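You operate a simulated robot arm through the tools that you are given. There is no shell and no other tool.

Carry out the task below with a simulated two-armed robot. There is one attempt and no reset: what you move stays moved.

TASK
Line out the train in berth 92 with the red pen, then stand it back, clicked off.
Fine: the berth is on the screen; the line crosses most of that row's blank strip in the register; no other ink in the book; other pens untouched.

The check looks at the end state, three seconds after you hand in, the way a careful person would. Anything else that was tipped, shoved, dropped, spilled or broken makes it a failure.

THE ROBOT
Two 7-joint arms with two-finger parallel grippers on one trunk that stands fixed in place. Base frame: the origin is at the foot of the trunk, x ahead of it, y to its left, z up. Units: m, rad, N and s.
The left shoulder is at [0.071, 0.156, 1.23], the right one opposite. Payload 3.91 kg a hand.
The tool frame of a hand sits at the grasp point between the pads (the TCP): z along the fingers, y along the line on which they close. The tips reach 0.03 m beyond it. The gripper opens to 0.11 m. The fingers are 0.02 m wide and 0.01 m thick; the gripper's body (0.048 by 0.112 m) begins 0.055 m behind the TCP.
Orientation is told as [roll, pitch, yaw] about the base's x, y, z axes, in that order, counted from this pose: with the fingers straight down and closing along the base's y, the tool's x points along the base's -x, its y along +y and its z along -z.

THE INTERFACE
- The arms move only by the tool servo_tool. It takes "left_increments", "right_increments" or both (then of equal length, played together; a hand with none holds still); each is a list of rows, each an object (a shift or turn left out is 0, a gripper value left out holds the last) with "jaw": the gripper command, from -1 (fully open) to 1 (shut), values between in proportion; "linear": the shift along the tool's x, y, z in units of 20 mm (1.0 is 20 mm), a list of three; "rotation": the turn, a rotation vector about the tool's x, y, z in units of 5 degrees (1.0 is 5 degrees), a list of three. In form: [{"jaw": jaw, "linear": [dx, dy, dz], "rotation": [ax, ay, az]}, ...]. A call has 1 to 20 rows; each row shifts and turns the commanded pose from where the row before left it, along the tool's axes as they then stand. A call with a number of a shift or a turn outside -1 to 1 is refused whole. A row lasts 0.2 s, in which the tool goes at most 0.05 m and 0.15 rad; a call with a longer step from one row to the next is refused whole, and so is a gripper value outside its range. A pose out of reach is approached as far as the arm can. The call stops where the force on the tool passes 40 N (or 10 N more than at its start, if that is more) or the arm is blocked; 0.2 s more then pass. Each finger travels about 0.108 m/s and halts on what it meets, pressing with about 36 N; the grip force reading is that of the motor and also rises with nothing between the fingers. The clock runs only during rows and for 0.2 s after the last one: add rows that do not move to give the fingers time. The reply holds the time, the measured pose of the TCP, the force on the tool along the base axes, the opening and the grip force, in the units named above and with some noise, with the torque about the TCP (base axes, N m) and any sound that the robot's microphone picked up, and new pictures: "views" is both (left out), scene, wrist or none (wrist: the cameras of the hands that moved).
- Cameras (640 x 400 px; columns grow to the right, rows downward): "scene" is now at [0.1273, -0.0022, 1.4471]; the picture's right is [-0.04, -1.00, 0.00], its down [-0.58, 0.03, -0.81] and it looks along [0.81, -0.04, -0.58] (base axes); focal length 305 px, centre (320, 200). "left" rides on the left gripper at [0.072, -0.017, -0.103] in its tool frame; the picture's right is [0.23, 0.97, 0.00], its down [-0.76, 0.18, -0.62] and it looks along [-0.61, 0.14, 0.78] (tool axes); focal length 222 px, centre (320, 200). "right" rides on the right gripper at [0.072, 0.017, -0.103] in its tool frame; the picture's right is [-0.23, 0.97, 0.00], its down [-0.76, -0.18, -0.62] and it looks along [-0.61, -0.14, 0.78] (tool axes); focal length 222 px, centre (320, 200).
- move_column(by): slides the trunk up (or, below 0, down) by that many m; the arms and the scene camera ride with it, the base frame stays. It gives what a move gives, with no picture.
- head_to(pan, tilt): turns the head with the scene camera to pan (to the left, within 1.501 rad either way) and tilt (down, from -0.506 to 1.204), counted from straight ahead of the robot. It gives what a move gives, and a new picture of the scene camera.
- locate(camera, pixels): for up to 12 pixels [column, row] of the newest picture of that camera ("zoom" is the newest enlarged one), the place [x, y, z] in the base frame of the surface seen there, good to about 0.003 m, but the place of the scene camera against the robot may be out by one fixed shift of up to 0.018 m in any direction. The clock stands still meanwhile.
- enlarge(camera, box): a new picture of the part [left, top, right, bottom] of that camera's present view, enlarged. The clock stands still meanwhile.
- close_job(): hands the job in; it is judged then, once.

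Leave the grippers open and the arms clear of the work at the hand-in unless told otherwise.

The tools are called after "Request:" by a JSON object that holds its "fn" and its "kwargs". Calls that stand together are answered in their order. servo_tool: Moves the arms, as the interface text tells. Its arguments: {"type":"object","properties":{"left_increments":{"type":"array","items":{"type":"object","properties":{"jaw":{"type":"number"},"linear":{"type":"array","items":{"type":"number"}},"rotation":{"type":"array","items":{"type":"number"}}}}},"right_increments":{"type":"array","items":{"type":"object","properties":{"jaw":{"type":"number"},"linear":{"type":"array","items":{"type":"number"}},"rotation":{"type":"array","items":{"type":"number"}}}}},"views":{"type":"string","enum":["both","scene","wrist","none"]}},"required":[]} The other tools are called the same way: move_column (by) slides the trunk up or down; head_to (pan, tilt) turns the head that bears the scene camera; locate (camera, pixels) gives the place of the surface under pixels of a picture; enlarge (camera, box) takes an enlarged picture of a part of a camera's view; close_job () hands the job in.

At the start:

```text
clock: 0.0
left_ee_pos: [0.6384, 0.3753, 1.2461]
left_tcp_rot: [0.0, 0.001, 0.003]
left_contact_force: [0.5, 1.1, -0.1]
left_torque: [-0.04, 0.04, 0.01]
left_opening: 0.1101
left_finger_force: 0.0
right_ee_pos: [0.7769, -0.3431, 1.2224]
right_tcp_rot: [0.002, 0.0, 0.002]
right_contact_force: [0.3, 0.3, 0.0]
right_torque: [-0.04, 0.02, -0.01]
right_opening: 0.1099
right_finger_force: 0.0
trunk travel left (down, up): [-0.675, 0.265]
head pan, tilt: [-0.045, 0.621]
```

scene: 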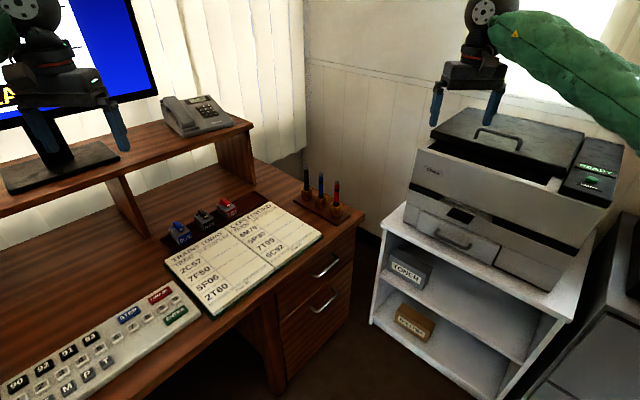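
right: 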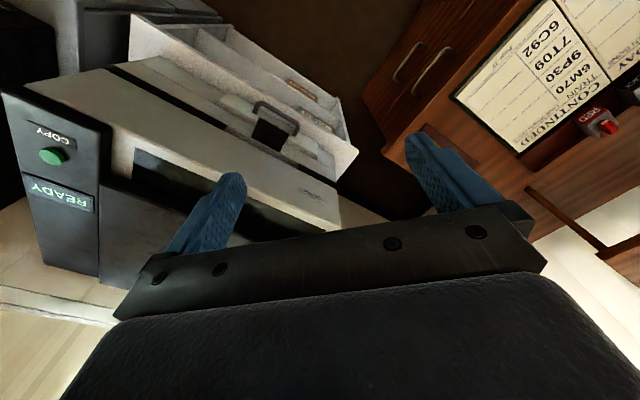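
left: 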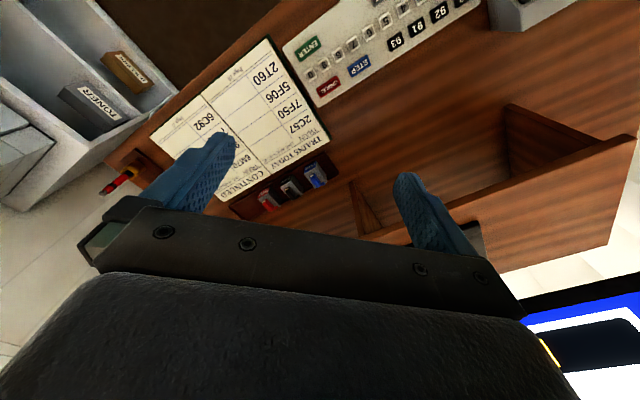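

I see a desk with a monitor on the left edge, a keyboard panel at bottom left, the register book in the middle (about 245,255), stamps behind it, and three pens in a stand near (325,205). First I'll turn the head left to read the screen.

Request:
{"fn": "head_to", "kwargs": {"pan": 0.6, "tilt": 0.4}}

```text
clock: 1.0
left_ee_pos: [0.6365, 0.3743, 1.2458]
left_tcp_rot: [-0.001, -0.001, 0.001]
left_contact_force: [0.3, 0.2, 0.5]
left_torque: [0.03, -0.01, 0.01]
left_opening: 0.11
left_finger_force: 0.1
right_ee_pos: [0.776, -0.3443, 1.2228]
right_tcp_rot: [-0.002, -0.001, 0.001]
right_contact_force: [-0.3, -0.2, -0.3]
right_torque: [-0.03, 0.02, -0.02]
right_opening: 0.1101
right_finger_force: 0.1
trunk travel left (down, up): [-0.675, 0.265]
head pan, tilt: [0.6, 0.4]
```

scene: 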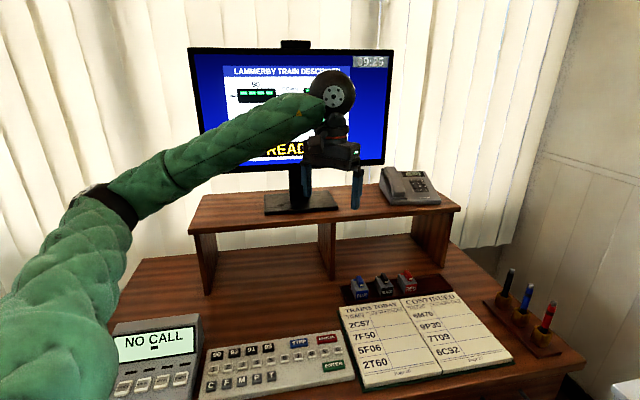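

The left arm hides much of the screen. I'll enlarge the screen, the keyboard and the register to read them.

Request:
{"fn": "enlarge", "kwargs": {"camera": "scene", "box": [185, 40, 400, 175]}}

Request:
{"fn": "enlarge", "kwargs": {"camera": "scene", "box": [100, 300, 360, 400]}}

Request:
{"fn": "enlarge", "kwargs": {"camera": "scene", "box": [330, 260, 590, 400]}}

```text
2.96 times, centred on (292, 108) of scene
```

zoom: 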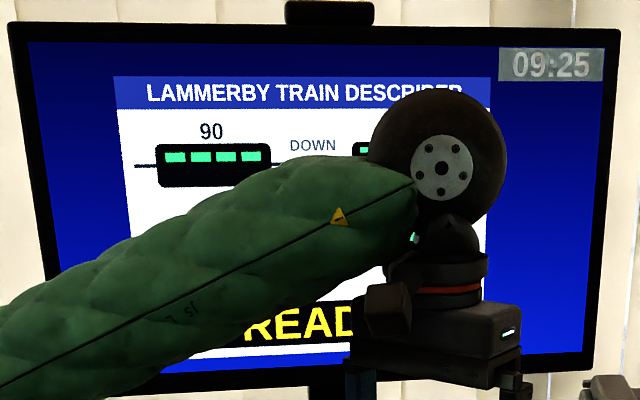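

```text
2.46 times, centred on (230, 350) of scene
```

zoom: 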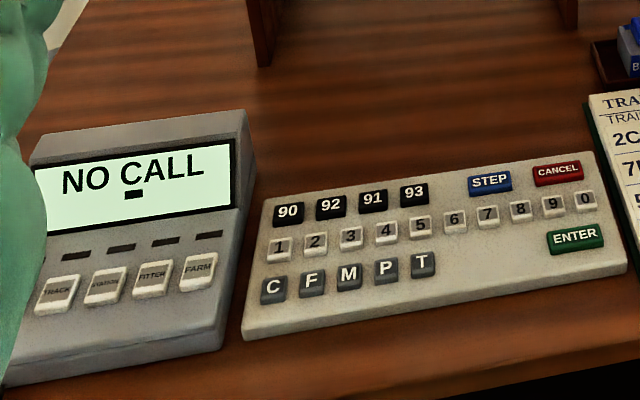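

```text
2.46 times, centred on (460, 330) of scene
```

zoom: 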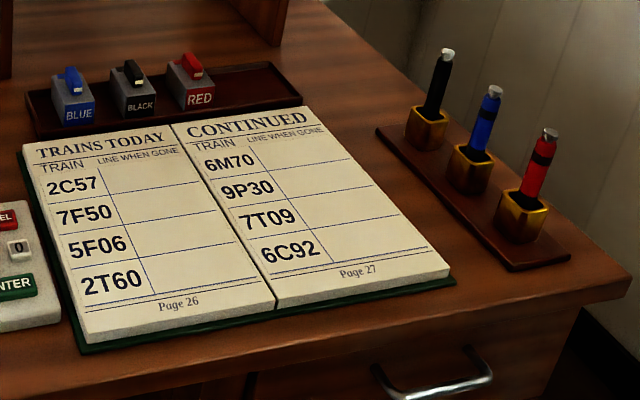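

The arm hides berth 92 on the screen. I'll measure the main items first: register corners, pens, shelf and screen.

Request:
{"fn": "locate", "kwargs": {"camera": "scene", "pixels": [[340, 308], [455, 293], [514, 358], [365, 388], [511, 270], [529, 286], [551, 303], [540, 345], [330, 200], [345, 160], [230, 60], [280, 280]]}}

Request:
{"fn": "locate", "kwargs": {"camera": "zoom", "pixels": [[447, 52], [494, 91], [549, 134], [519, 225], [470, 170], [430, 130], [105, 180], [290, 240], [540, 262], [400, 130], [150, 270], [350, 260]]}}

```text
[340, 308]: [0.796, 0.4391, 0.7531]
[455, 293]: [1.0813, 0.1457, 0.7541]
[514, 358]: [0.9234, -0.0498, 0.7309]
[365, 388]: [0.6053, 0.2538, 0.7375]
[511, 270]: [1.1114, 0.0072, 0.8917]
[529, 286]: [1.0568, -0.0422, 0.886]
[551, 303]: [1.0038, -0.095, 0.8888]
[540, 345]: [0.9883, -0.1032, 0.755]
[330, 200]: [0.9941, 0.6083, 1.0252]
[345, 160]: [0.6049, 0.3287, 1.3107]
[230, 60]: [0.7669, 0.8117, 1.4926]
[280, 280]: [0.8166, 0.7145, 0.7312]
```

```text
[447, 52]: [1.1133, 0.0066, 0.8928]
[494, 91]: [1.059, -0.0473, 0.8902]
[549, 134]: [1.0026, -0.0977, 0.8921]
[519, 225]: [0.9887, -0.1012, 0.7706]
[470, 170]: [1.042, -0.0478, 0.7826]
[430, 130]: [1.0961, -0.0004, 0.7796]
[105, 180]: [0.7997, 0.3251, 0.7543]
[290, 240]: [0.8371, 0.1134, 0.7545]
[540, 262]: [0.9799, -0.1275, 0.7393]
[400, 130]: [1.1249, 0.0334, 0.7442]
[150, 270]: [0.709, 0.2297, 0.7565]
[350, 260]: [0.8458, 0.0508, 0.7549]
```

The desk top is at about z 0.733, the book surface about 0.755, and the red pen top about (1.003, -0.097, 0.89). The left hand is well clear of the shelf, so I'll lower it 0.24 m straight down to uncover the screen.

Request:
{"fn": "servo_tool", "kwargs": {"left_increments": [{"linear": [0, 0, 1]}, {"linear": [0, 0, 1]}, {"linear": [0, 0, 1]}, {"linear": [0, 0, 1]}, {"linear": [0, 0, 1]}, {"linear": [0, 0, 1]}, {"linear": [0, 0, 1]}, {"linear": [0, 0, 1]}, {"linear": [0, 0, 1]}, {"linear": [0, 0, 1]}, {"linear": [0, 0, 1]}, {"linear": [0, 0, 1]}], "views": "scene"}}

```text
clock: 3.6
left_ee_pos: [0.6377, 0.3752, 1.0064]
left_tcp_rot: [0.0, 0.0, 0.001]
left_contact_force: [-0.1, -0.9, 0.6]
left_torque: [-0.04, 0.02, 0.0]
left_opening: 0.1101
left_finger_force: 0.1
right_ee_pos: [0.7771, -0.3444, 1.2232]
right_tcp_rot: [0.001, -0.001, 0.0]
right_contact_force: [-1.2, -0.8, 0.0]
right_torque: [0.01, -0.01, 0.01]
right_opening: 0.1101
right_finger_force: 0.0
trunk travel left (down, up): [-0.675, 0.265]
head pan, tilt: [0.6, 0.4]
```

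scene: 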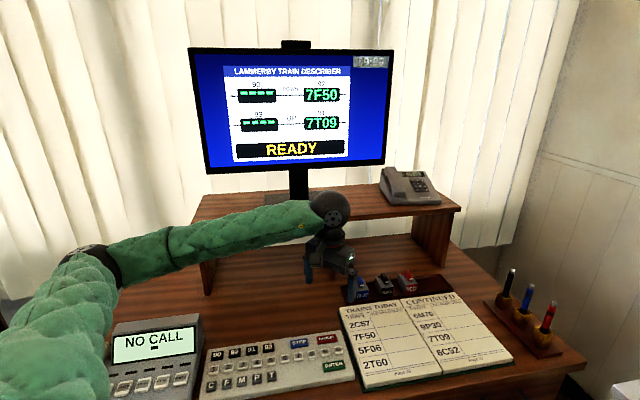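

Now the screen is visible. I'll enlarge it to read which label goes with which train.

Request:
{"fn": "enlarge", "kwargs": {"camera": "scene", "box": [220, 60, 360, 165]}}

```text
3.81 times, centred on (290, 112) of scene
```

zoom: 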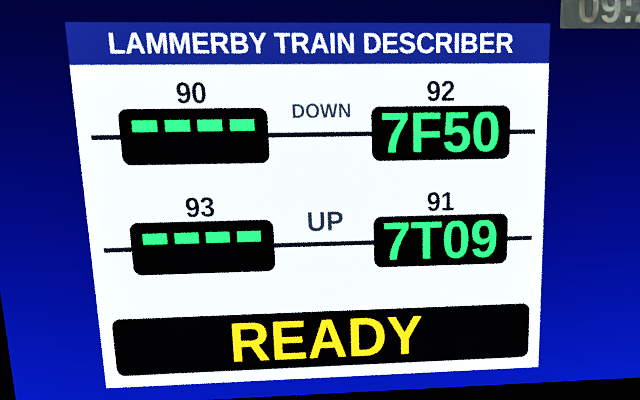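

Berth 92 holds 7F50, the second row of page 26 (the left page). Next I'll look closely at the pens and the register rows.

Request:
{"fn": "head_to", "kwargs": {"pan": 0.05, "tilt": 0.6}}

Request:
{"fn": "enlarge", "kwargs": {"camera": "scene", "box": [290, 150, 450, 250]}}

Request:
{"fn": "enlarge", "kwargs": {"camera": "scene", "box": [180, 190, 360, 320]}}

```text
clock: 4.6
left_ee_pos: [0.6373, 0.3753, 1.0054]
left_tcp_rot: [0.0, 0.001, 0.001]
left_contact_force: [-1.0, 0.0, -0.4]
left_torque: [-0.02, 0.01, -0.02]
left_opening: 0.1102
left_finger_force: 0.0
right_ee_pos: [0.7762, -0.3437, 1.2215]
right_tcp_rot: [0.0, 0.0, 0.0]
right_contact_force: [0.1, -0.7, 0.1]
right_torque: [0.02, 0.0, -0.01]
right_opening: 0.11
right_finger_force: 0.1
trunk travel left (down, up): [-0.675, 0.265]
head pan, tilt: [0.051, 0.6]
```

scene: 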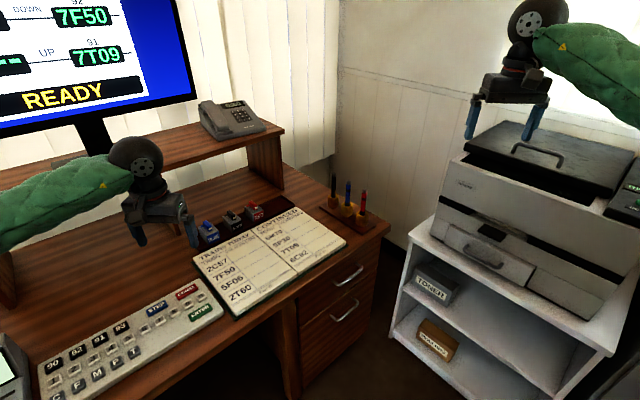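

```text
4.00 times, centred on (370, 200) of scene
```

zoom: 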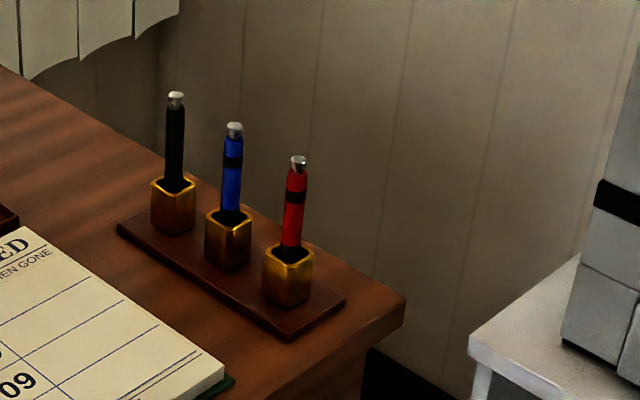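

```text
3.08 times, centred on (270, 255) of scene
```

zoom: 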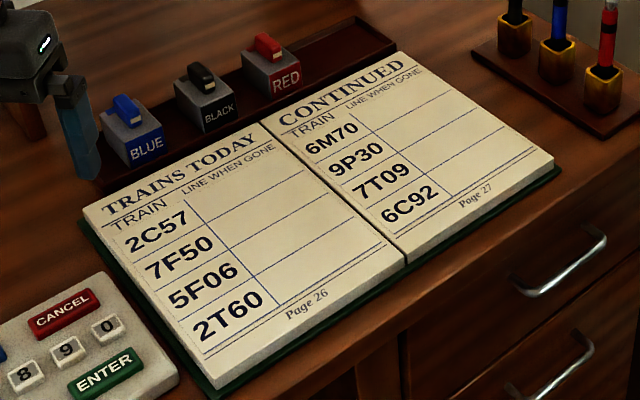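

Row 2 on the left page reads 7F50. The three pens have silver buttons on top. Before moving the right hand I'll measure how high the printer is and where the pen cups sit.

Request:
{"fn": "locate", "kwargs": {"camera": "scene", "pixels": [[540, 150], [470, 155], [520, 148], [445, 170], [600, 190], [334, 180], [348, 186], [364, 192], [361, 217], [388, 228], [620, 165], [500, 125]]}}

Request:
{"fn": "servo_tool", "kwargs": {"left_increments": [{"linear": [0, 0, 0]}], "right_increments": [{"linear": [0, 0, 0]}], "views": "wrist"}}

```text
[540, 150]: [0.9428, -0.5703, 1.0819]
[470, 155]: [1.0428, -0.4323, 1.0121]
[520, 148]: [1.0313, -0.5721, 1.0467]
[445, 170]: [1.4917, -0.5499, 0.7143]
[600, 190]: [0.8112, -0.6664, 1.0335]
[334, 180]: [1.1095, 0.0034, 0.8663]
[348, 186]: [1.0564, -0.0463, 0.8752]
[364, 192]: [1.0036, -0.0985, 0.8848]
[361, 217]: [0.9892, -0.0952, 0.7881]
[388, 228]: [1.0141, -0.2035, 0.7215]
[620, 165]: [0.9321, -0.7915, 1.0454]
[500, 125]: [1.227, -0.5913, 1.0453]
```

```text
clock: 5.0
left_ee_pos: [0.6376, 0.3751, 1.0063]
left_tcp_rot: [0.0, -0.001, 0.003]
left_contact_force: [0.4, 0.5, 0.4]
left_torque: [0.02, -0.01, -0.01]
left_opening: 0.11
left_finger_force: 0.1
right_ee_pos: [0.7768, -0.3448, 1.2216]
right_tcp_rot: [0.0, -0.001, 0.001]
right_contact_force: [-0.2, 0.5, 0.7]
right_torque: [0.0, 0.0, -0.04]
right_opening: 0.11
right_finger_force: 0.1
trunk travel left (down, up): [-0.675, 0.265]
head pan, tilt: [0.051, 0.6]
```

right: 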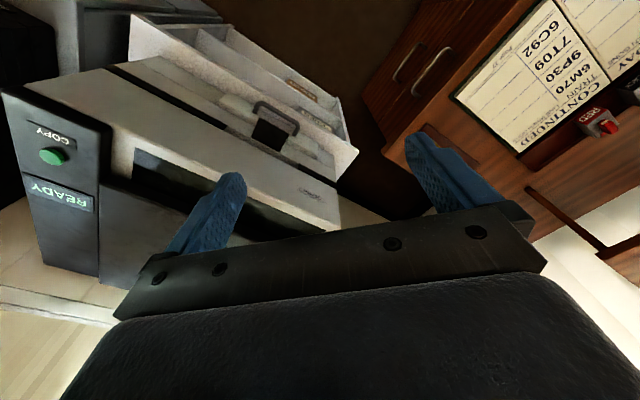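
left: 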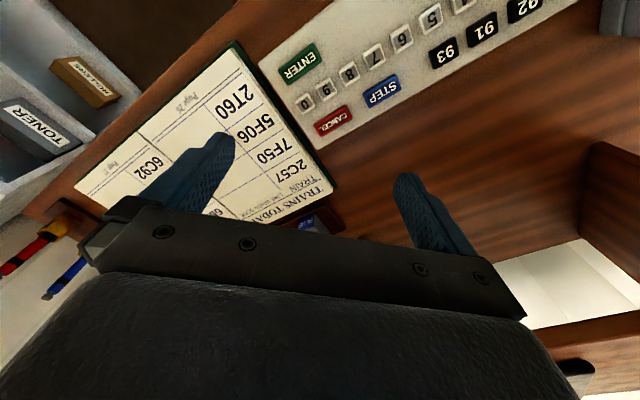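

The printer top is near z 1.05 and lies to the right (y < -0.43), so the right hand needs to move away from it before I lower it. I'll enlarge the left wrist view, whose place against the robot is exact, to measure the register rows.

Request:
{"fn": "enlarge", "kwargs": {"camera": "left", "box": [70, 30, 350, 230]}}

```text
2.00 times, centred on (210, 130) of left
```

zoom: 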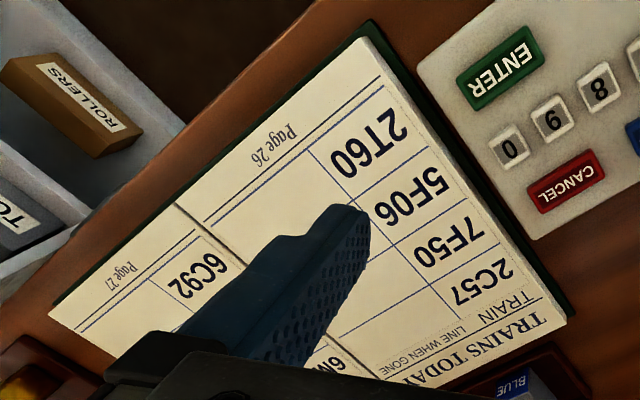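

I'll locate visible features on the left page: the crossings of the column line with the row lines, and the text ends.

Request:
{"fn": "locate", "kwargs": {"camera": "zoom", "pixels": [[309, 150], [357, 203], [395, 245], [428, 288], [462, 325], [363, 38], [567, 318], [384, 85], [436, 148], [475, 195], [513, 245], [197, 205]]}}

Request:
{"fn": "enlarge", "kwargs": {"camera": "scene", "box": [190, 200, 350, 320]}}

```text
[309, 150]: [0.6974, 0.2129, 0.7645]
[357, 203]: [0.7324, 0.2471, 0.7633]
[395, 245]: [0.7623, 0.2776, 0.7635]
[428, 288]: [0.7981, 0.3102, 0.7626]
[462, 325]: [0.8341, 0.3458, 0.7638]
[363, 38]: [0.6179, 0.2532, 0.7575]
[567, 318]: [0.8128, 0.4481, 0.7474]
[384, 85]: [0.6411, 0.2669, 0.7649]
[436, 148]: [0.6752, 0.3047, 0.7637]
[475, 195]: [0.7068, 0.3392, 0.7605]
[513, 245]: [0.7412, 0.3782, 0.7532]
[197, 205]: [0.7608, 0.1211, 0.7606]
```

```text
3.33 times, centred on (270, 260) of scene
```

zoom: 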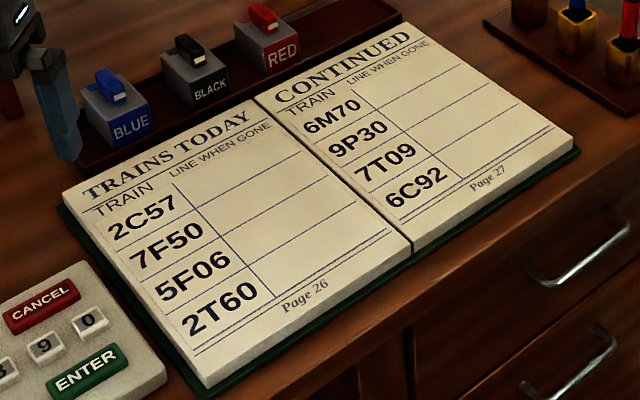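

Now the same features in the scene view, to find the fixed shift of the scene camera.

Request:
{"fn": "locate", "kwargs": {"camera": "zoom", "pixels": [[271, 296], [246, 265], [221, 236], [195, 207], [173, 182], [331, 178], [354, 204], [302, 152], [382, 227], [411, 253], [254, 97], [63, 193]]}}

Request:
{"fn": "enlarge", "kwargs": {"camera": "scene", "box": [190, 220, 300, 300]}}

```text
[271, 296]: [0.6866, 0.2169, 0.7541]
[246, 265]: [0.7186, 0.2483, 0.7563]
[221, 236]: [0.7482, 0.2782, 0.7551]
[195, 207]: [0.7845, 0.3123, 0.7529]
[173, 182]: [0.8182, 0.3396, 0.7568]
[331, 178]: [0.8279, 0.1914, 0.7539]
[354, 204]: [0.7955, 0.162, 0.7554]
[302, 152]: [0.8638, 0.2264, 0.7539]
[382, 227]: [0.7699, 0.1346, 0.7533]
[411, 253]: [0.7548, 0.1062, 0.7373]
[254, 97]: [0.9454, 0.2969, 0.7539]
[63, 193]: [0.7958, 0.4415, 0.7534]
```

```text
5.00 times, centred on (245, 260) of scene
```

zoom: 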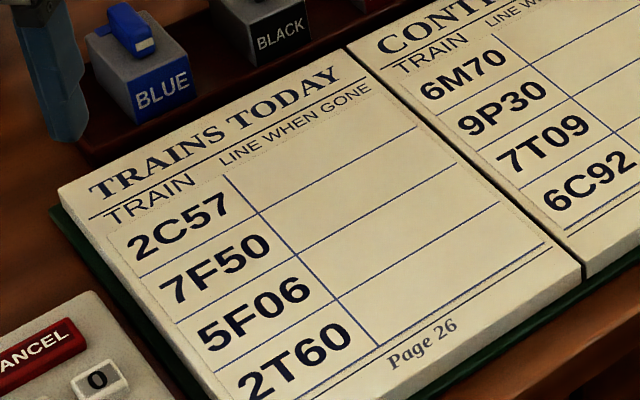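

I'll locate the four corners of the blank strip for 7F50 in this newest zoom: (262,213), (415,128), (298,256), (455,165), plus neighbours as a check.

Request:
{"fn": "locate", "kwargs": {"camera": "zoom", "pixels": [[262, 213], [415, 128], [298, 256], [455, 165], [337, 297], [498, 203], [231, 175], [378, 347], [538, 245], [362, 66], [582, 276], [280, 235]]}}

```text
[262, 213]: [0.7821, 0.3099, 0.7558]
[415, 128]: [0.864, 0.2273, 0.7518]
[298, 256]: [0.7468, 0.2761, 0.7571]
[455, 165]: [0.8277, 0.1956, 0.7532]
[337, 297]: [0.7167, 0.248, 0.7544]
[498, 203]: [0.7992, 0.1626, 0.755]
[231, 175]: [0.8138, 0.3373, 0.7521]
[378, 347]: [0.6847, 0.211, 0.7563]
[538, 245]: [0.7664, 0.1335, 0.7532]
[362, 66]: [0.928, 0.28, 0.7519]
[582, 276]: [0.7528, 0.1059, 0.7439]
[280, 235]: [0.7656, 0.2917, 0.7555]
```

The blank strip for 7F50 in robot coordinates (scene values plus a shift of about +0.0135, 0, +0.009) runs from about (0.778, 0.293) to (0.859, 0.211). It is 45 mm high and the page is at z 0.764. The red pen should stand near (1.0165, -0.098) with its top at about 0.90. I'll bring the right hand over towards the pens while keeping it high, and pull the left hand back and up so it clears the register.

Request:
{"fn": "servo_tool", "kwargs": {"left_increments": [{"linear": [0.9, 0.3, -0.6]}, {"linear": [0.9, 0.3, -0.6]}, {"linear": [0.9, 0.3, -0.6]}, {"linear": [0.9, 0.3, -0.6]}, {"linear": [0.9, 0.3, -0.6]}, {"linear": [0.9, 0.3, -0.6]}, {"linear": [0.9, 0.3, -0.6]}, {"linear": [0.9, 0.3, -0.6]}, {}, {}, {}, {}, {}], "right_increments": [{"linear": [-0.47, 0.94, 0]}, {"linear": [-0.47, 0.94, 0]}, {"linear": [-0.47, 0.94, 0]}, {"linear": [-0.47, 0.94, 0]}, {"linear": [-0.47, 0.94, 0]}, {"linear": [-0.47, 0.94, 0]}, {"linear": [-0.47, 0.94, 0]}, {"linear": [-0.47, 0.94, 0]}, {"linear": [-0.47, 0.94, 0]}, {"linear": [-0.47, 0.94, 0]}, {"linear": [-0.47, 0.94, 0]}, {"linear": [-0.47, 0.94, 0]}, {"linear": [-0.47, 0.94, 0]}], "views": "both"}}

```text
clock: 7.8
left_ee_pos: [0.494, 0.424, 1.1022]
left_tcp_rot: [0.0, 0.002, 0.003]
left_contact_force: [-0.1, 1.1, -0.4]
left_torque: [0.02, 0.03, 0.0]
left_opening: 0.1102
left_finger_force: 0.0
right_ee_pos: [0.8998, -0.0982, 1.2214]
right_tcp_rot: [-0.001, 0.0, 0.0]
right_contact_force: [-0.3, -0.1, -0.7]
right_torque: [0.0, -0.04, 0.02]
right_opening: 0.1099
right_finger_force: 0.1
trunk travel left (down, up): [-0.675, 0.265]
head pan, tilt: [0.051, 0.6]
```

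scene: 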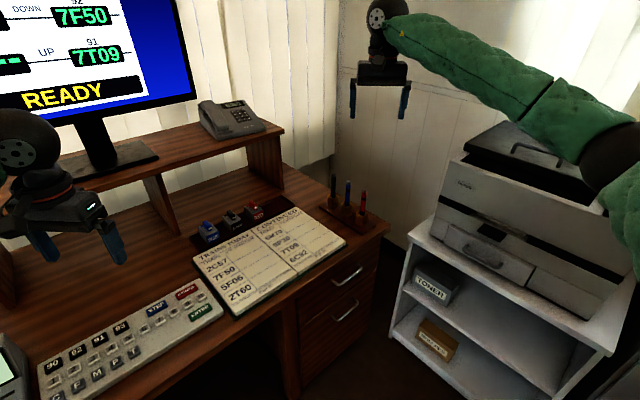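
right: 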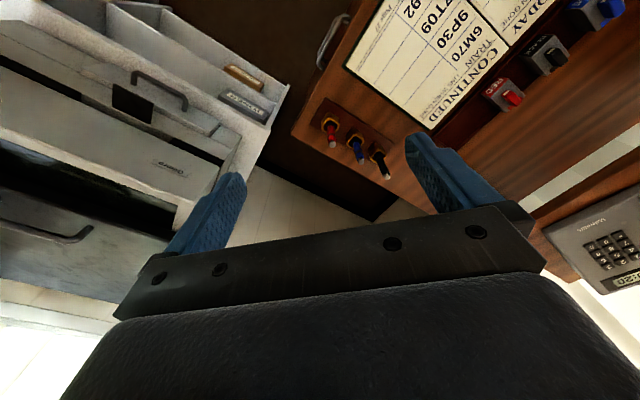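
left: 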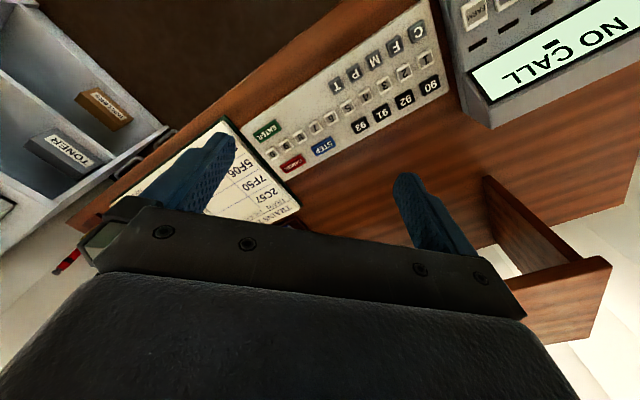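

The pens are visible in the right wrist view near (332,130), (355,150), (378,165). The right elbow at (620,150) in the scene might be close to the printer, so I'll locate it and the pens.

Request:
{"fn": "locate", "kwargs": {"camera": "scene", "pixels": [[600, 130], [620, 150], [630, 205], [540, 90], [560, 165], [600, 220], [480, 60]]}}

Request:
{"fn": "locate", "kwargs": {"camera": "right", "pixels": [[332, 144], [360, 161], [387, 178], [331, 128], [332, 121], [345, 112], [440, 120], [430, 128]]}}

Request:
{"fn": "enlarge", "kwargs": {"camera": "right", "box": [290, 80, 420, 200]}}

```text
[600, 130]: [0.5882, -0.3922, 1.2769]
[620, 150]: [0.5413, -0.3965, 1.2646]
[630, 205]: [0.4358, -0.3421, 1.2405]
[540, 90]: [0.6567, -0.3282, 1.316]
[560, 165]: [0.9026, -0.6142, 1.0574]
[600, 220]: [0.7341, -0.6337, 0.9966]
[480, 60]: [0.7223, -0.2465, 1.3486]
```

```text
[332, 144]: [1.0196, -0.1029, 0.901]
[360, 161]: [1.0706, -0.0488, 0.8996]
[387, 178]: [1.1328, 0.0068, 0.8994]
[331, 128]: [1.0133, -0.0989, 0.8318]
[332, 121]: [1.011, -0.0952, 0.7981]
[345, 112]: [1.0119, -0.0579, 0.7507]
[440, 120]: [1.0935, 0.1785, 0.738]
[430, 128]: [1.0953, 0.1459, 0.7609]
```

```text
3.33 times, centred on (355, 140) of right
```

zoom: 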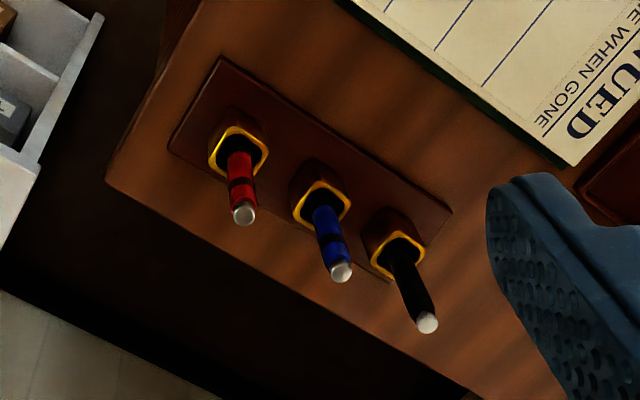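

The elbow is at x about 0.54, clear of the printer, which begins beyond x 0.73 and y -0.43. The red pen top from the wrist camera is about (1.019, -0.102, 0.901). I'll lower the trunk 0.15 m to get more forward reach.

Request:
{"fn": "move_column", "kwargs": {"by": -0.15}}

```text
clock: 9.6
left_ee_pos: [0.4938, 0.4233, 0.952]
left_tcp_rot: [0.0, 0.0, 0.001]
left_contact_force: [-1.2, -0.4, 0.4]
left_torque: [0.01, -0.01, 0.0]
left_opening: 0.1101
left_finger_force: 0.1
right_ee_pos: [0.8994, -0.1001, 1.0722]
right_tcp_rot: [0.0, 0.001, -0.001]
right_contact_force: [-0.7, 0.9, 0.6]
right_torque: [-0.02, -0.02, -0.03]
right_opening: 0.1099
right_finger_force: 0.1
trunk travel left (down, up): [-0.525, 0.415]
head pan, tilt: [0.051, 0.6]
```

The right hand is at (0.899, -0.100, 1.072). I'll shut the fingers, tilt them 15° forward, and go to just above the red pen's button, with the TCP near (1.018, -0.100, 0.96) and the fingertips about 30 mm above the button. Then I'll look.

Request:
{"fn": "servo_tool", "kwargs": {"right_increments": [{"jaw": 1, "rotation": [0, -1, 0]}, {"rotation": [0, -1, 0]}, {"rotation": [0, -1, 0]}, {"linear": [-0.61, 0, 0.95]}, {"linear": [-0.61, 0, 0.95]}, {"linear": [-0.61, 0, 0.95]}, {"linear": [-0.61, 0, 0.95]}, {"linear": [-0.61, 0, 0.95]}, {"linear": [-0.61, 0, 0.95]}, {"linear": [-0.61, 0, 0.95]}, {}], "views": "both"}}

```text
clock: 11.9
left_ee_pos: [0.4928, 0.4242, 0.9524]
left_tcp_rot: [0.0, -0.001, 0.001]
left_contact_force: [0.0, 0.6, -0.3]
left_torque: [0.01, 0.01, -0.02]
left_opening: 0.1101
left_finger_force: 0.1
right_ee_pos: [1.016, -0.0996, 0.9645]
right_tcp_rot: [0.0, -0.262, 0.0]
right_contact_force: [0.3, -1.1, -0.5]
right_torque: [-0.02, -0.02, -0.03]
right_opening: 0.0
right_finger_force: 36.3
trunk travel left (down, up): [-0.525, 0.415]
head pan, tilt: [0.051, 0.6]
```

scene: 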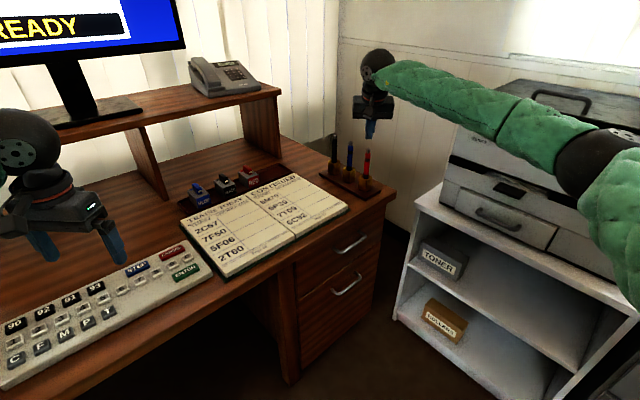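
right: 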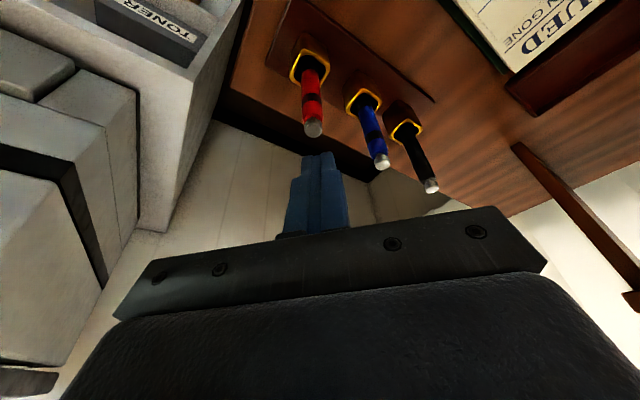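

The hand reached the pose. I'll zoom in on the pens in the wrist view and locate the red button.

Request:
{"fn": "enlarge", "kwargs": {"camera": "right", "box": [260, 30, 460, 230]}}

Request:
{"fn": "locate", "kwargs": {"camera": "right", "pixels": [[313, 129], [381, 161], [431, 186], [311, 100], [309, 75], [310, 158], [328, 158], [318, 156], [310, 53], [295, 68]]}}

Request:
{"fn": "enlarge", "kwargs": {"camera": "scene", "box": [310, 90, 430, 210]}}

```text
2.00 times, centred on (360, 130) of right
```

zoom: 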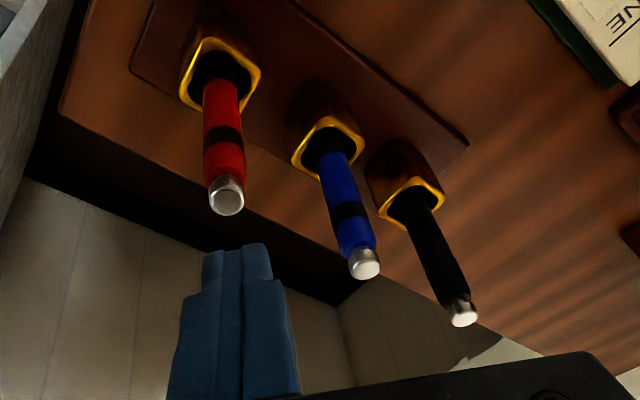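

```text
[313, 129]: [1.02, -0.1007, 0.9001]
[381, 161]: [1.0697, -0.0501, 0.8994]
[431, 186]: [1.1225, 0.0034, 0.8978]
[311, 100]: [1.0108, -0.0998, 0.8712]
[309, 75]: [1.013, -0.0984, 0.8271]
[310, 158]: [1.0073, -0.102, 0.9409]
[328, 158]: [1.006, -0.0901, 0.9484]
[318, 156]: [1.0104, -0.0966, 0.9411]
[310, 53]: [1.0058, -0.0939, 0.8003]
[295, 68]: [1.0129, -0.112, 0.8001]
```

```text
3.33 times, centred on (370, 150) of scene
```

zoom: 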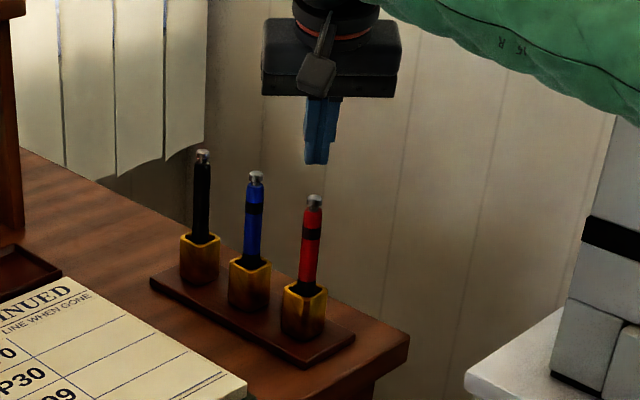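

The red button centre is at about (1.019, -0.101, 0.900). The fingertips sit roughly 8 mm ahead of the TCP because of the tilt, so I'll put the TCP at x 1.012, y -0.101 and descend to just above the button, tips about 3 mm over it.

Request:
{"fn": "servo_tool", "kwargs": {"right_increments": [{"linear": [0.29, -0.03, 0.7]}, {"linear": [0.29, -0.03, 0.7]}, {}], "views": "wrist"}}

Request:
{"fn": "enlarge", "kwargs": {"camera": "right", "box": [260, 60, 400, 200]}}

Request:
{"fn": "enlarge", "kwargs": {"camera": "scene", "box": [330, 100, 410, 180]}}

```text
clock: 12.8
left_ee_pos: [0.4943, 0.4246, 0.9515]
left_tcp_rot: [0.001, -0.001, 0.002]
left_contact_force: [0.2, 0.1, 0.2]
left_torque: [-0.02, 0.0, 0.0]
left_opening: 0.11
left_finger_force: 0.1
right_ee_pos: [1.0106, -0.101, 0.9343]
right_tcp_rot: [0.0, -0.264, 0.0]
right_contact_force: [0.4, -0.3, -0.5]
right_torque: [0.0, -0.03, -0.04]
right_opening: 0.0
right_finger_force: 36.2
trunk travel left (down, up): [-0.525, 0.415]
head pan, tilt: [0.051, 0.6]
```

right: 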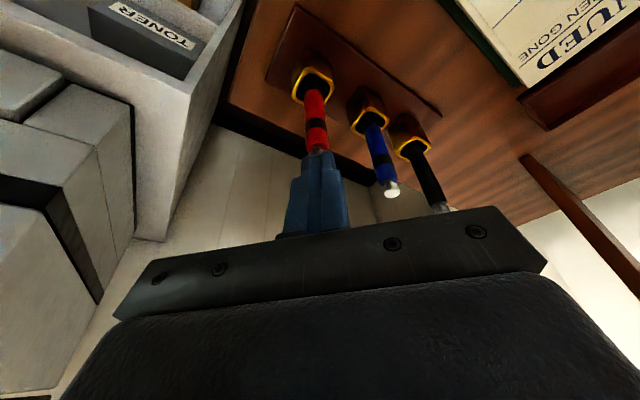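

```text
2.86 times, centred on (330, 130) of right
```

zoom: 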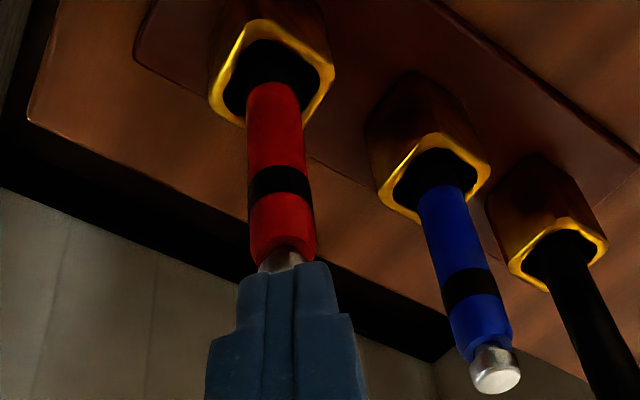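

```text
5.00 times, centred on (370, 140) of scene
```

zoom: 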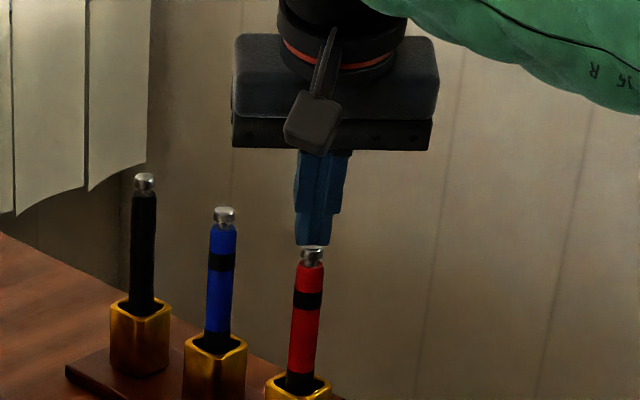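

The fingertips sit right over the red button in both views. Now I'll press down 6 mm in 2 mm steps, reading force and sound.

Request:
{"fn": "servo_tool", "kwargs": {"right_increments": [{"linear": [0.0259, 0, 0.0966]}, {"linear": [0.0259, 0, 0.0966]}, {"linear": [0.0259, 0, 0.0966]}], "views": "none"}}

```text
clock: 13.6
left_ee_pos: [0.4933, 0.4231, 0.9517]
left_tcp_rot: [0.0, 0.0, 0.001]
left_contact_force: [-0.6, -0.4, 0.0]
left_torque: [0.02, -0.01, 0.0]
left_opening: 0.11
left_finger_force: 0.1
right_ee_pos: [1.0111, -0.1012, 0.9299]
right_tcp_rot: [0.0, -0.261, -0.001]
right_contact_force: [-1.0, 0.0, 0.6]
right_torque: [0.01, 0.01, 0.02]
right_opening: 0.0
right_finger_force: 36.0
trunk travel left (down, up): [-0.525, 0.415]
head pan, tilt: [0.051, 0.6]
```

No contact yet at z 0.930. I'll go down 4 mm more.

Request:
{"fn": "servo_tool", "kwargs": {"right_increments": [{"linear": [0.0259, 0, 0.0966]}, {"linear": [0.0259, 0, 0.0966]}], "views": "none"}}

```text
clock: 14.2
left_ee_pos: [0.4933, 0.4236, 0.9524]
left_tcp_rot: [-0.001, 0.0, 0.002]
left_contact_force: [-0.5, 0.3, 0.0]
left_torque: [0.01, 0.01, 0.0]
left_opening: 0.1103
left_finger_force: 0.0
right_ee_pos: [1.0118, -0.1007, 0.9256]
right_tcp_rot: [0.0, -0.261, 0.0]
right_contact_force: [-0.7, 0.0, 2.6]
right_torque: [-0.03, 0.01, 0.0]
right_opening: 0.0
right_finger_force: 35.9
trunk travel left (down, up): [-0.525, 0.415]
head pan, tilt: [0.051, 0.6]
heard: click
```

I heard a click at about 2.6 N. I'll raise the hand 40 mm and check the button.

Request:
{"fn": "servo_tool", "kwargs": {"right_increments": [{"linear": [-0.13, 0, -0.483]}, {"linear": [-0.259, 0, -0.966]}, {"linear": [-0.13, 0, -0.483]}], "views": "wrist"}}

Request:
{"fn": "enlarge", "kwargs": {"camera": "scene", "box": [330, 120, 390, 180]}}

Request:
{"fn": "enlarge", "kwargs": {"camera": "right", "box": [270, 30, 450, 210]}}

```text
clock: 14.9
left_ee_pos: [0.4929, 0.4236, 0.9522]
left_tcp_rot: [0.0, 0.0, 0.002]
left_contact_force: [0.5, 0.3, -0.8]
left_torque: [-0.01, -0.01, 0.0]
left_opening: 0.1097
left_finger_force: 0.0
right_ee_pos: [1.0131, -0.1009, 0.9642]
right_tcp_rot: [0.0, -0.258, -0.001]
right_contact_force: [-0.4, 0.9, -0.5]
right_torque: [-0.05, 0.01, 0.0]
right_opening: 0.0
right_finger_force: 35.8
trunk travel left (down, up): [-0.525, 0.415]
head pan, tilt: [0.051, 0.6]
```

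right: 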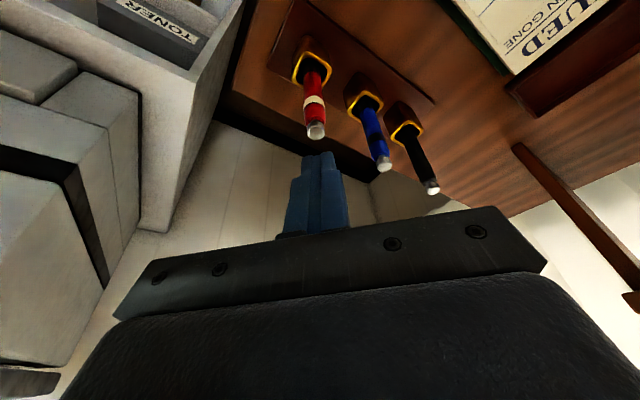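

```text
6.67 times, centred on (360, 150) of scene
```

zoom: 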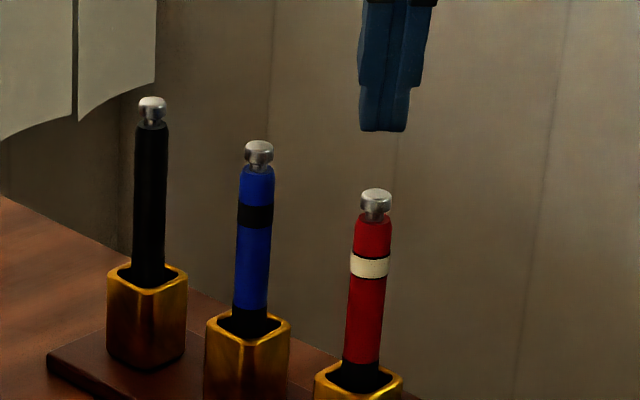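

```text
2.22 times, centred on (360, 120) of right
```

zoom: 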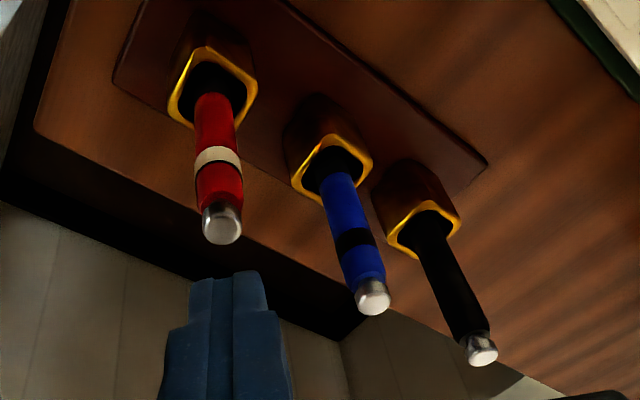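

The band on the red pen changed from black to white, so it is clicked on. Next I'll open the fingers to about 55 mm and descend around the pen, stopping halfway to check centring.

Request:
{"fn": "servo_tool", "kwargs": {"right_increments": [{"jaw": 0}, {}, {"linear": [0.178, 0, 0.888]}, {"linear": [0.178, 0, 0.888]}, {"linear": [0.178, 0, 0.888]}, {}], "views": "wrist"}}

Request:
{"fn": "enlarge", "kwargs": {"camera": "right", "box": [220, 50, 440, 220]}}

Request:
{"fn": "enlarge", "kwargs": {"camera": "scene", "box": [330, 110, 410, 190]}}

```text
clock: 16.4
left_ee_pos: [0.4933, 0.4239, 0.9523]
left_tcp_rot: [0.0, 0.001, 0.001]
left_contact_force: [-0.2, 0.9, -0.3]
left_torque: [0.0, 0.0, 0.04]
left_opening: 0.11
left_finger_force: 0.0
right_ee_pos: [1.0152, -0.1002, 0.9107]
right_tcp_rot: [0.002, -0.263, 0.001]
right_contact_force: [-0.1, 0.0, 0.0]
right_torque: [-0.03, -0.01, -0.03]
right_opening: 0.055
right_finger_force: 0.0
trunk travel left (down, up): [-0.525, 0.415]
head pan, tilt: [0.051, 0.6]
```

right: 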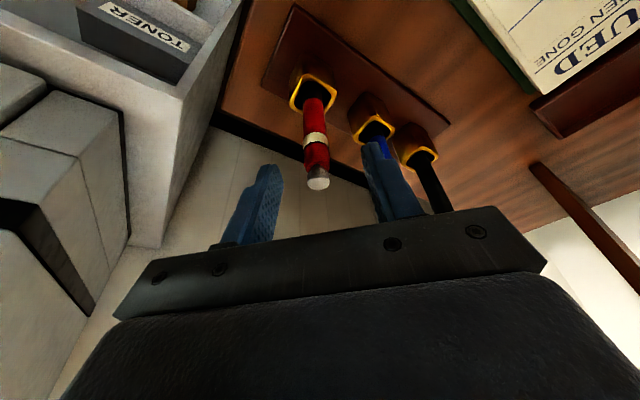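

```text
2.35 times, centred on (330, 135) of right
```

zoom: 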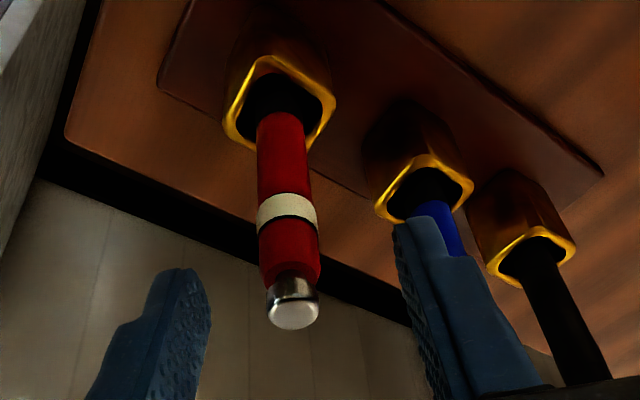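

```text
5.00 times, centred on (370, 150) of scene
```

zoom: 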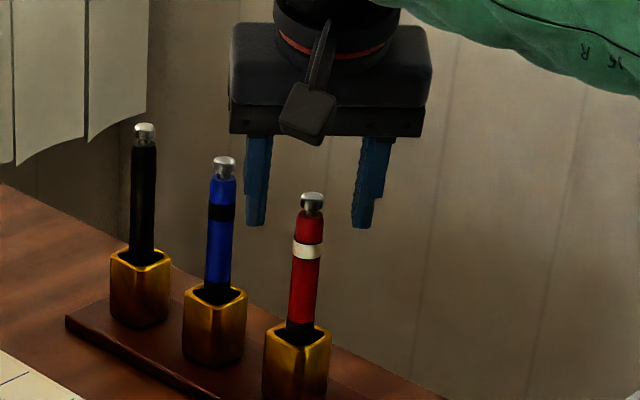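

The pen is centred between the fingers and the left finger is about 30 mm clear of the blue pen. I'll go down another ~53 mm and check before closing.

Request:
{"fn": "servo_tool", "kwargs": {"right_increments": [{"linear": [0.178, 0, 0.888]}, {"linear": [0.178, 0, 0.888]}, {"linear": [0.178, 0, 0.888]}, {}], "views": "wrist"}}

Request:
{"fn": "enlarge", "kwargs": {"camera": "right", "box": [220, 50, 440, 220]}}

Request:
{"fn": "enlarge", "kwargs": {"camera": "scene", "box": [330, 120, 410, 200]}}

```text
clock: 17.4
left_ee_pos: [0.4942, 0.4243, 0.9519]
left_tcp_rot: [0.001, 0.0, 0.003]
left_contact_force: [-0.3, 0.3, 0.1]
left_torque: [0.03, 0.0, 0.02]
left_opening: 0.11
left_finger_force: 0.1
right_ee_pos: [1.0189, -0.1001, 0.8557]
right_tcp_rot: [-0.001, -0.263, 0.002]
right_contact_force: [-0.5, -0.1, 1.0]
right_torque: [0.0, 0.02, 0.03]
right_opening: 0.055
right_finger_force: 0.0
trunk travel left (down, up): [-0.525, 0.415]
head pan, tilt: [0.051, 0.6]
```

right: 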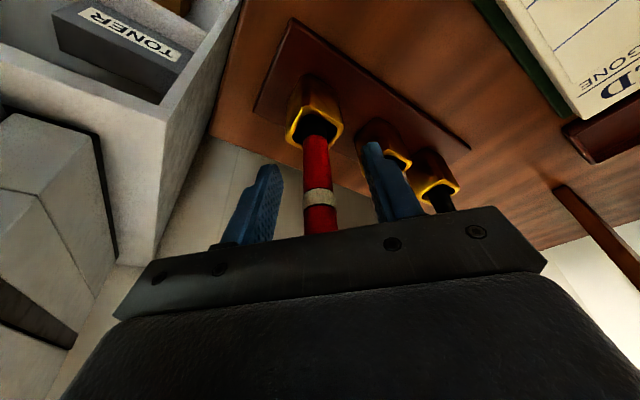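

```text
2.35 times, centred on (330, 135) of right
```

zoom: 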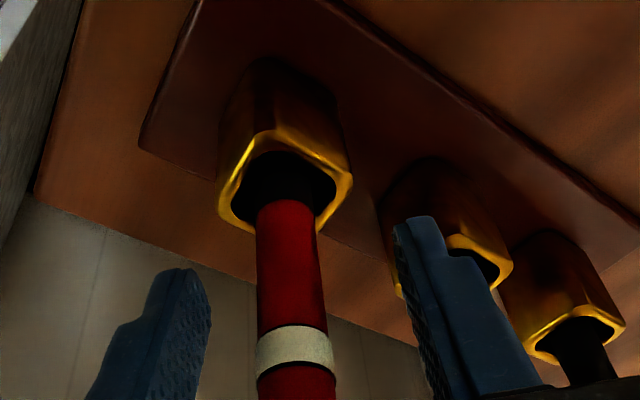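

```text
5.00 times, centred on (370, 160) of scene
```

zoom: 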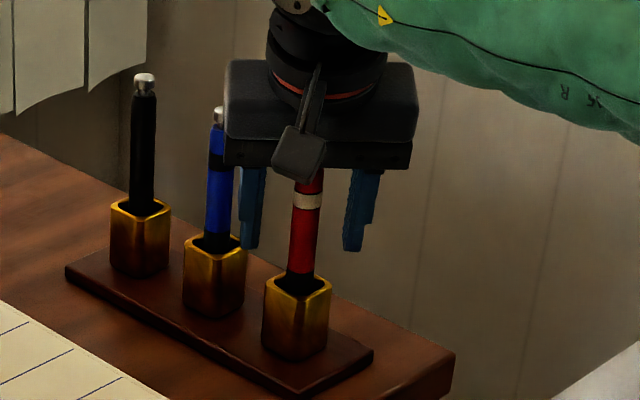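

The pen is well between the fingers and no contact force shows. I'll close on it.

Request:
{"fn": "servo_tool", "kwargs": {"right_increments": [{"jaw": 1}, {}, {}, {}], "views": "wrist"}}

Request:
{"fn": "enlarge", "kwargs": {"camera": "scene", "box": [330, 120, 410, 200]}}

```text
clock: 18.4
left_ee_pos: [0.4938, 0.4235, 0.9529]
left_tcp_rot: [-0.001, 0.0, 0.001]
left_contact_force: [0.0, -0.4, -0.4]
left_torque: [-0.02, -0.01, -0.03]
left_opening: 0.1097
left_finger_force: 0.0
right_ee_pos: [1.0202, -0.1017, 0.8549]
right_tcp_rot: [0.0, -0.262, 0.0]
right_contact_force: [0.3, -0.5, 0.9]
right_torque: [0.0, -0.03, 0.02]
right_opening: 0.0167
right_finger_force: 35.9
trunk travel left (down, up): [-0.525, 0.415]
head pan, tilt: [0.051, 0.6]
```

right: 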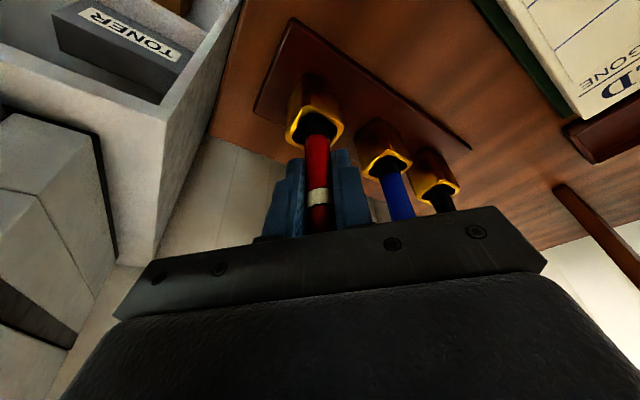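

```text
5.00 times, centred on (370, 160) of scene
```

zoom: 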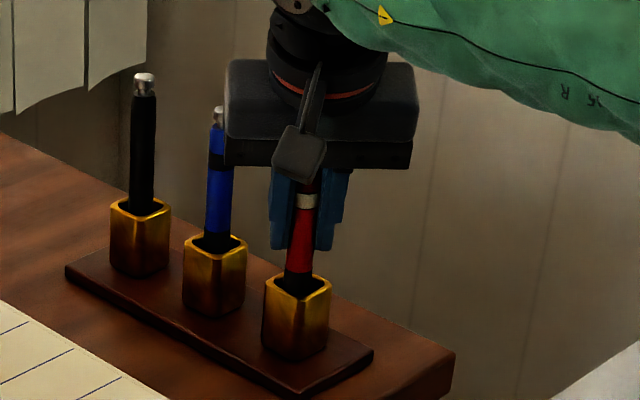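

Gripped at 16.7 mm opening with no side load. I'll lift straight up 120 mm and check the pen in the hand.

Request:
{"fn": "servo_tool", "kwargs": {"right_increments": [{"linear": [-0.1294, 0, -0.483]}, {"linear": [-0.1294, 0, -0.483]}, {"linear": [-0.2588, 0, -0.9659]}, {"linear": [-0.2588, 0, -0.9659]}, {"linear": [-0.2588, 0, -0.9659]}, {"linear": [-0.2588, 0, -0.9659]}, {"linear": [-0.2588, 0, -0.9659]}, {}], "views": "both"}}

Request:
{"fn": "enlarge", "kwargs": {"camera": "scene", "box": [320, 80, 420, 180]}}

Request:
{"fn": "enlarge", "kwargs": {"camera": "right", "box": [220, 30, 420, 230]}}

```text
clock: 20.1
left_ee_pos: [0.494, 0.4235, 0.9529]
left_tcp_rot: [-0.001, -0.001, 0.002]
left_contact_force: [0.7, -0.3, 0.7]
left_torque: [0.03, -0.02, 0.0]
left_opening: 0.11
left_finger_force: 0.0
right_ee_pos: [1.0188, -0.101, 0.9763]
right_tcp_rot: [-0.001, -0.26, -0.002]
right_contact_force: [0.2, -0.4, -0.7]
right_torque: [0.01, -0.02, -0.06]
right_opening: 0.0167
right_finger_force: 36.2
trunk travel left (down, up): [-0.525, 0.415]
head pan, tilt: [0.051, 0.6]
```

scene: 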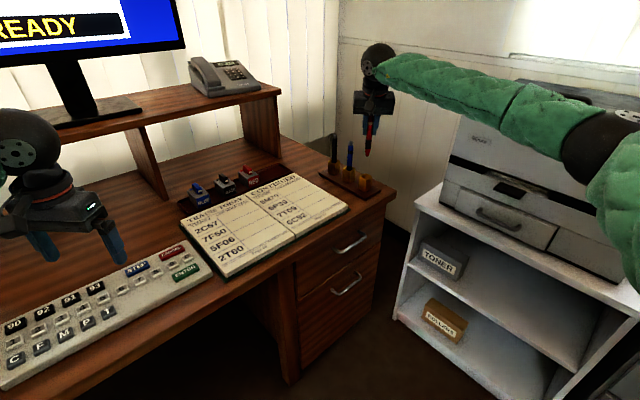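
right: 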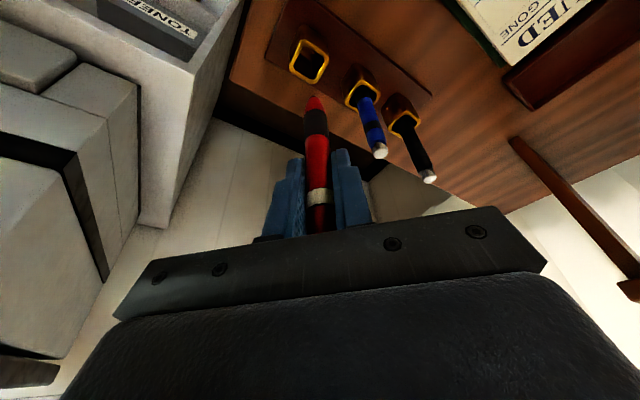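

```text
4.00 times, centred on (370, 130) of scene
```

zoom: 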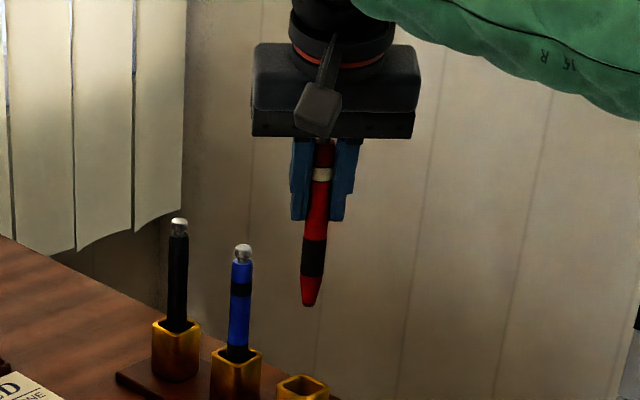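

```text
2.00 times, centred on (320, 130) of right
```

zoom: 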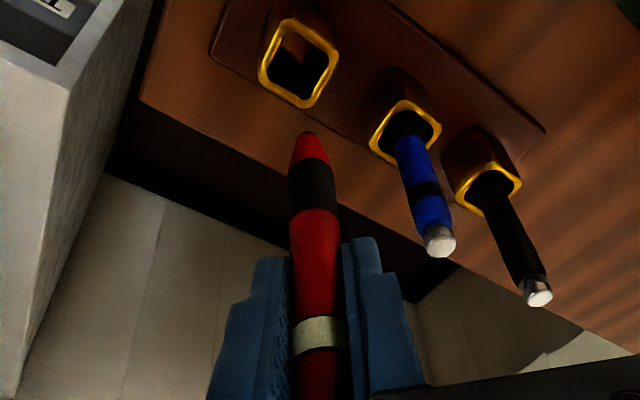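

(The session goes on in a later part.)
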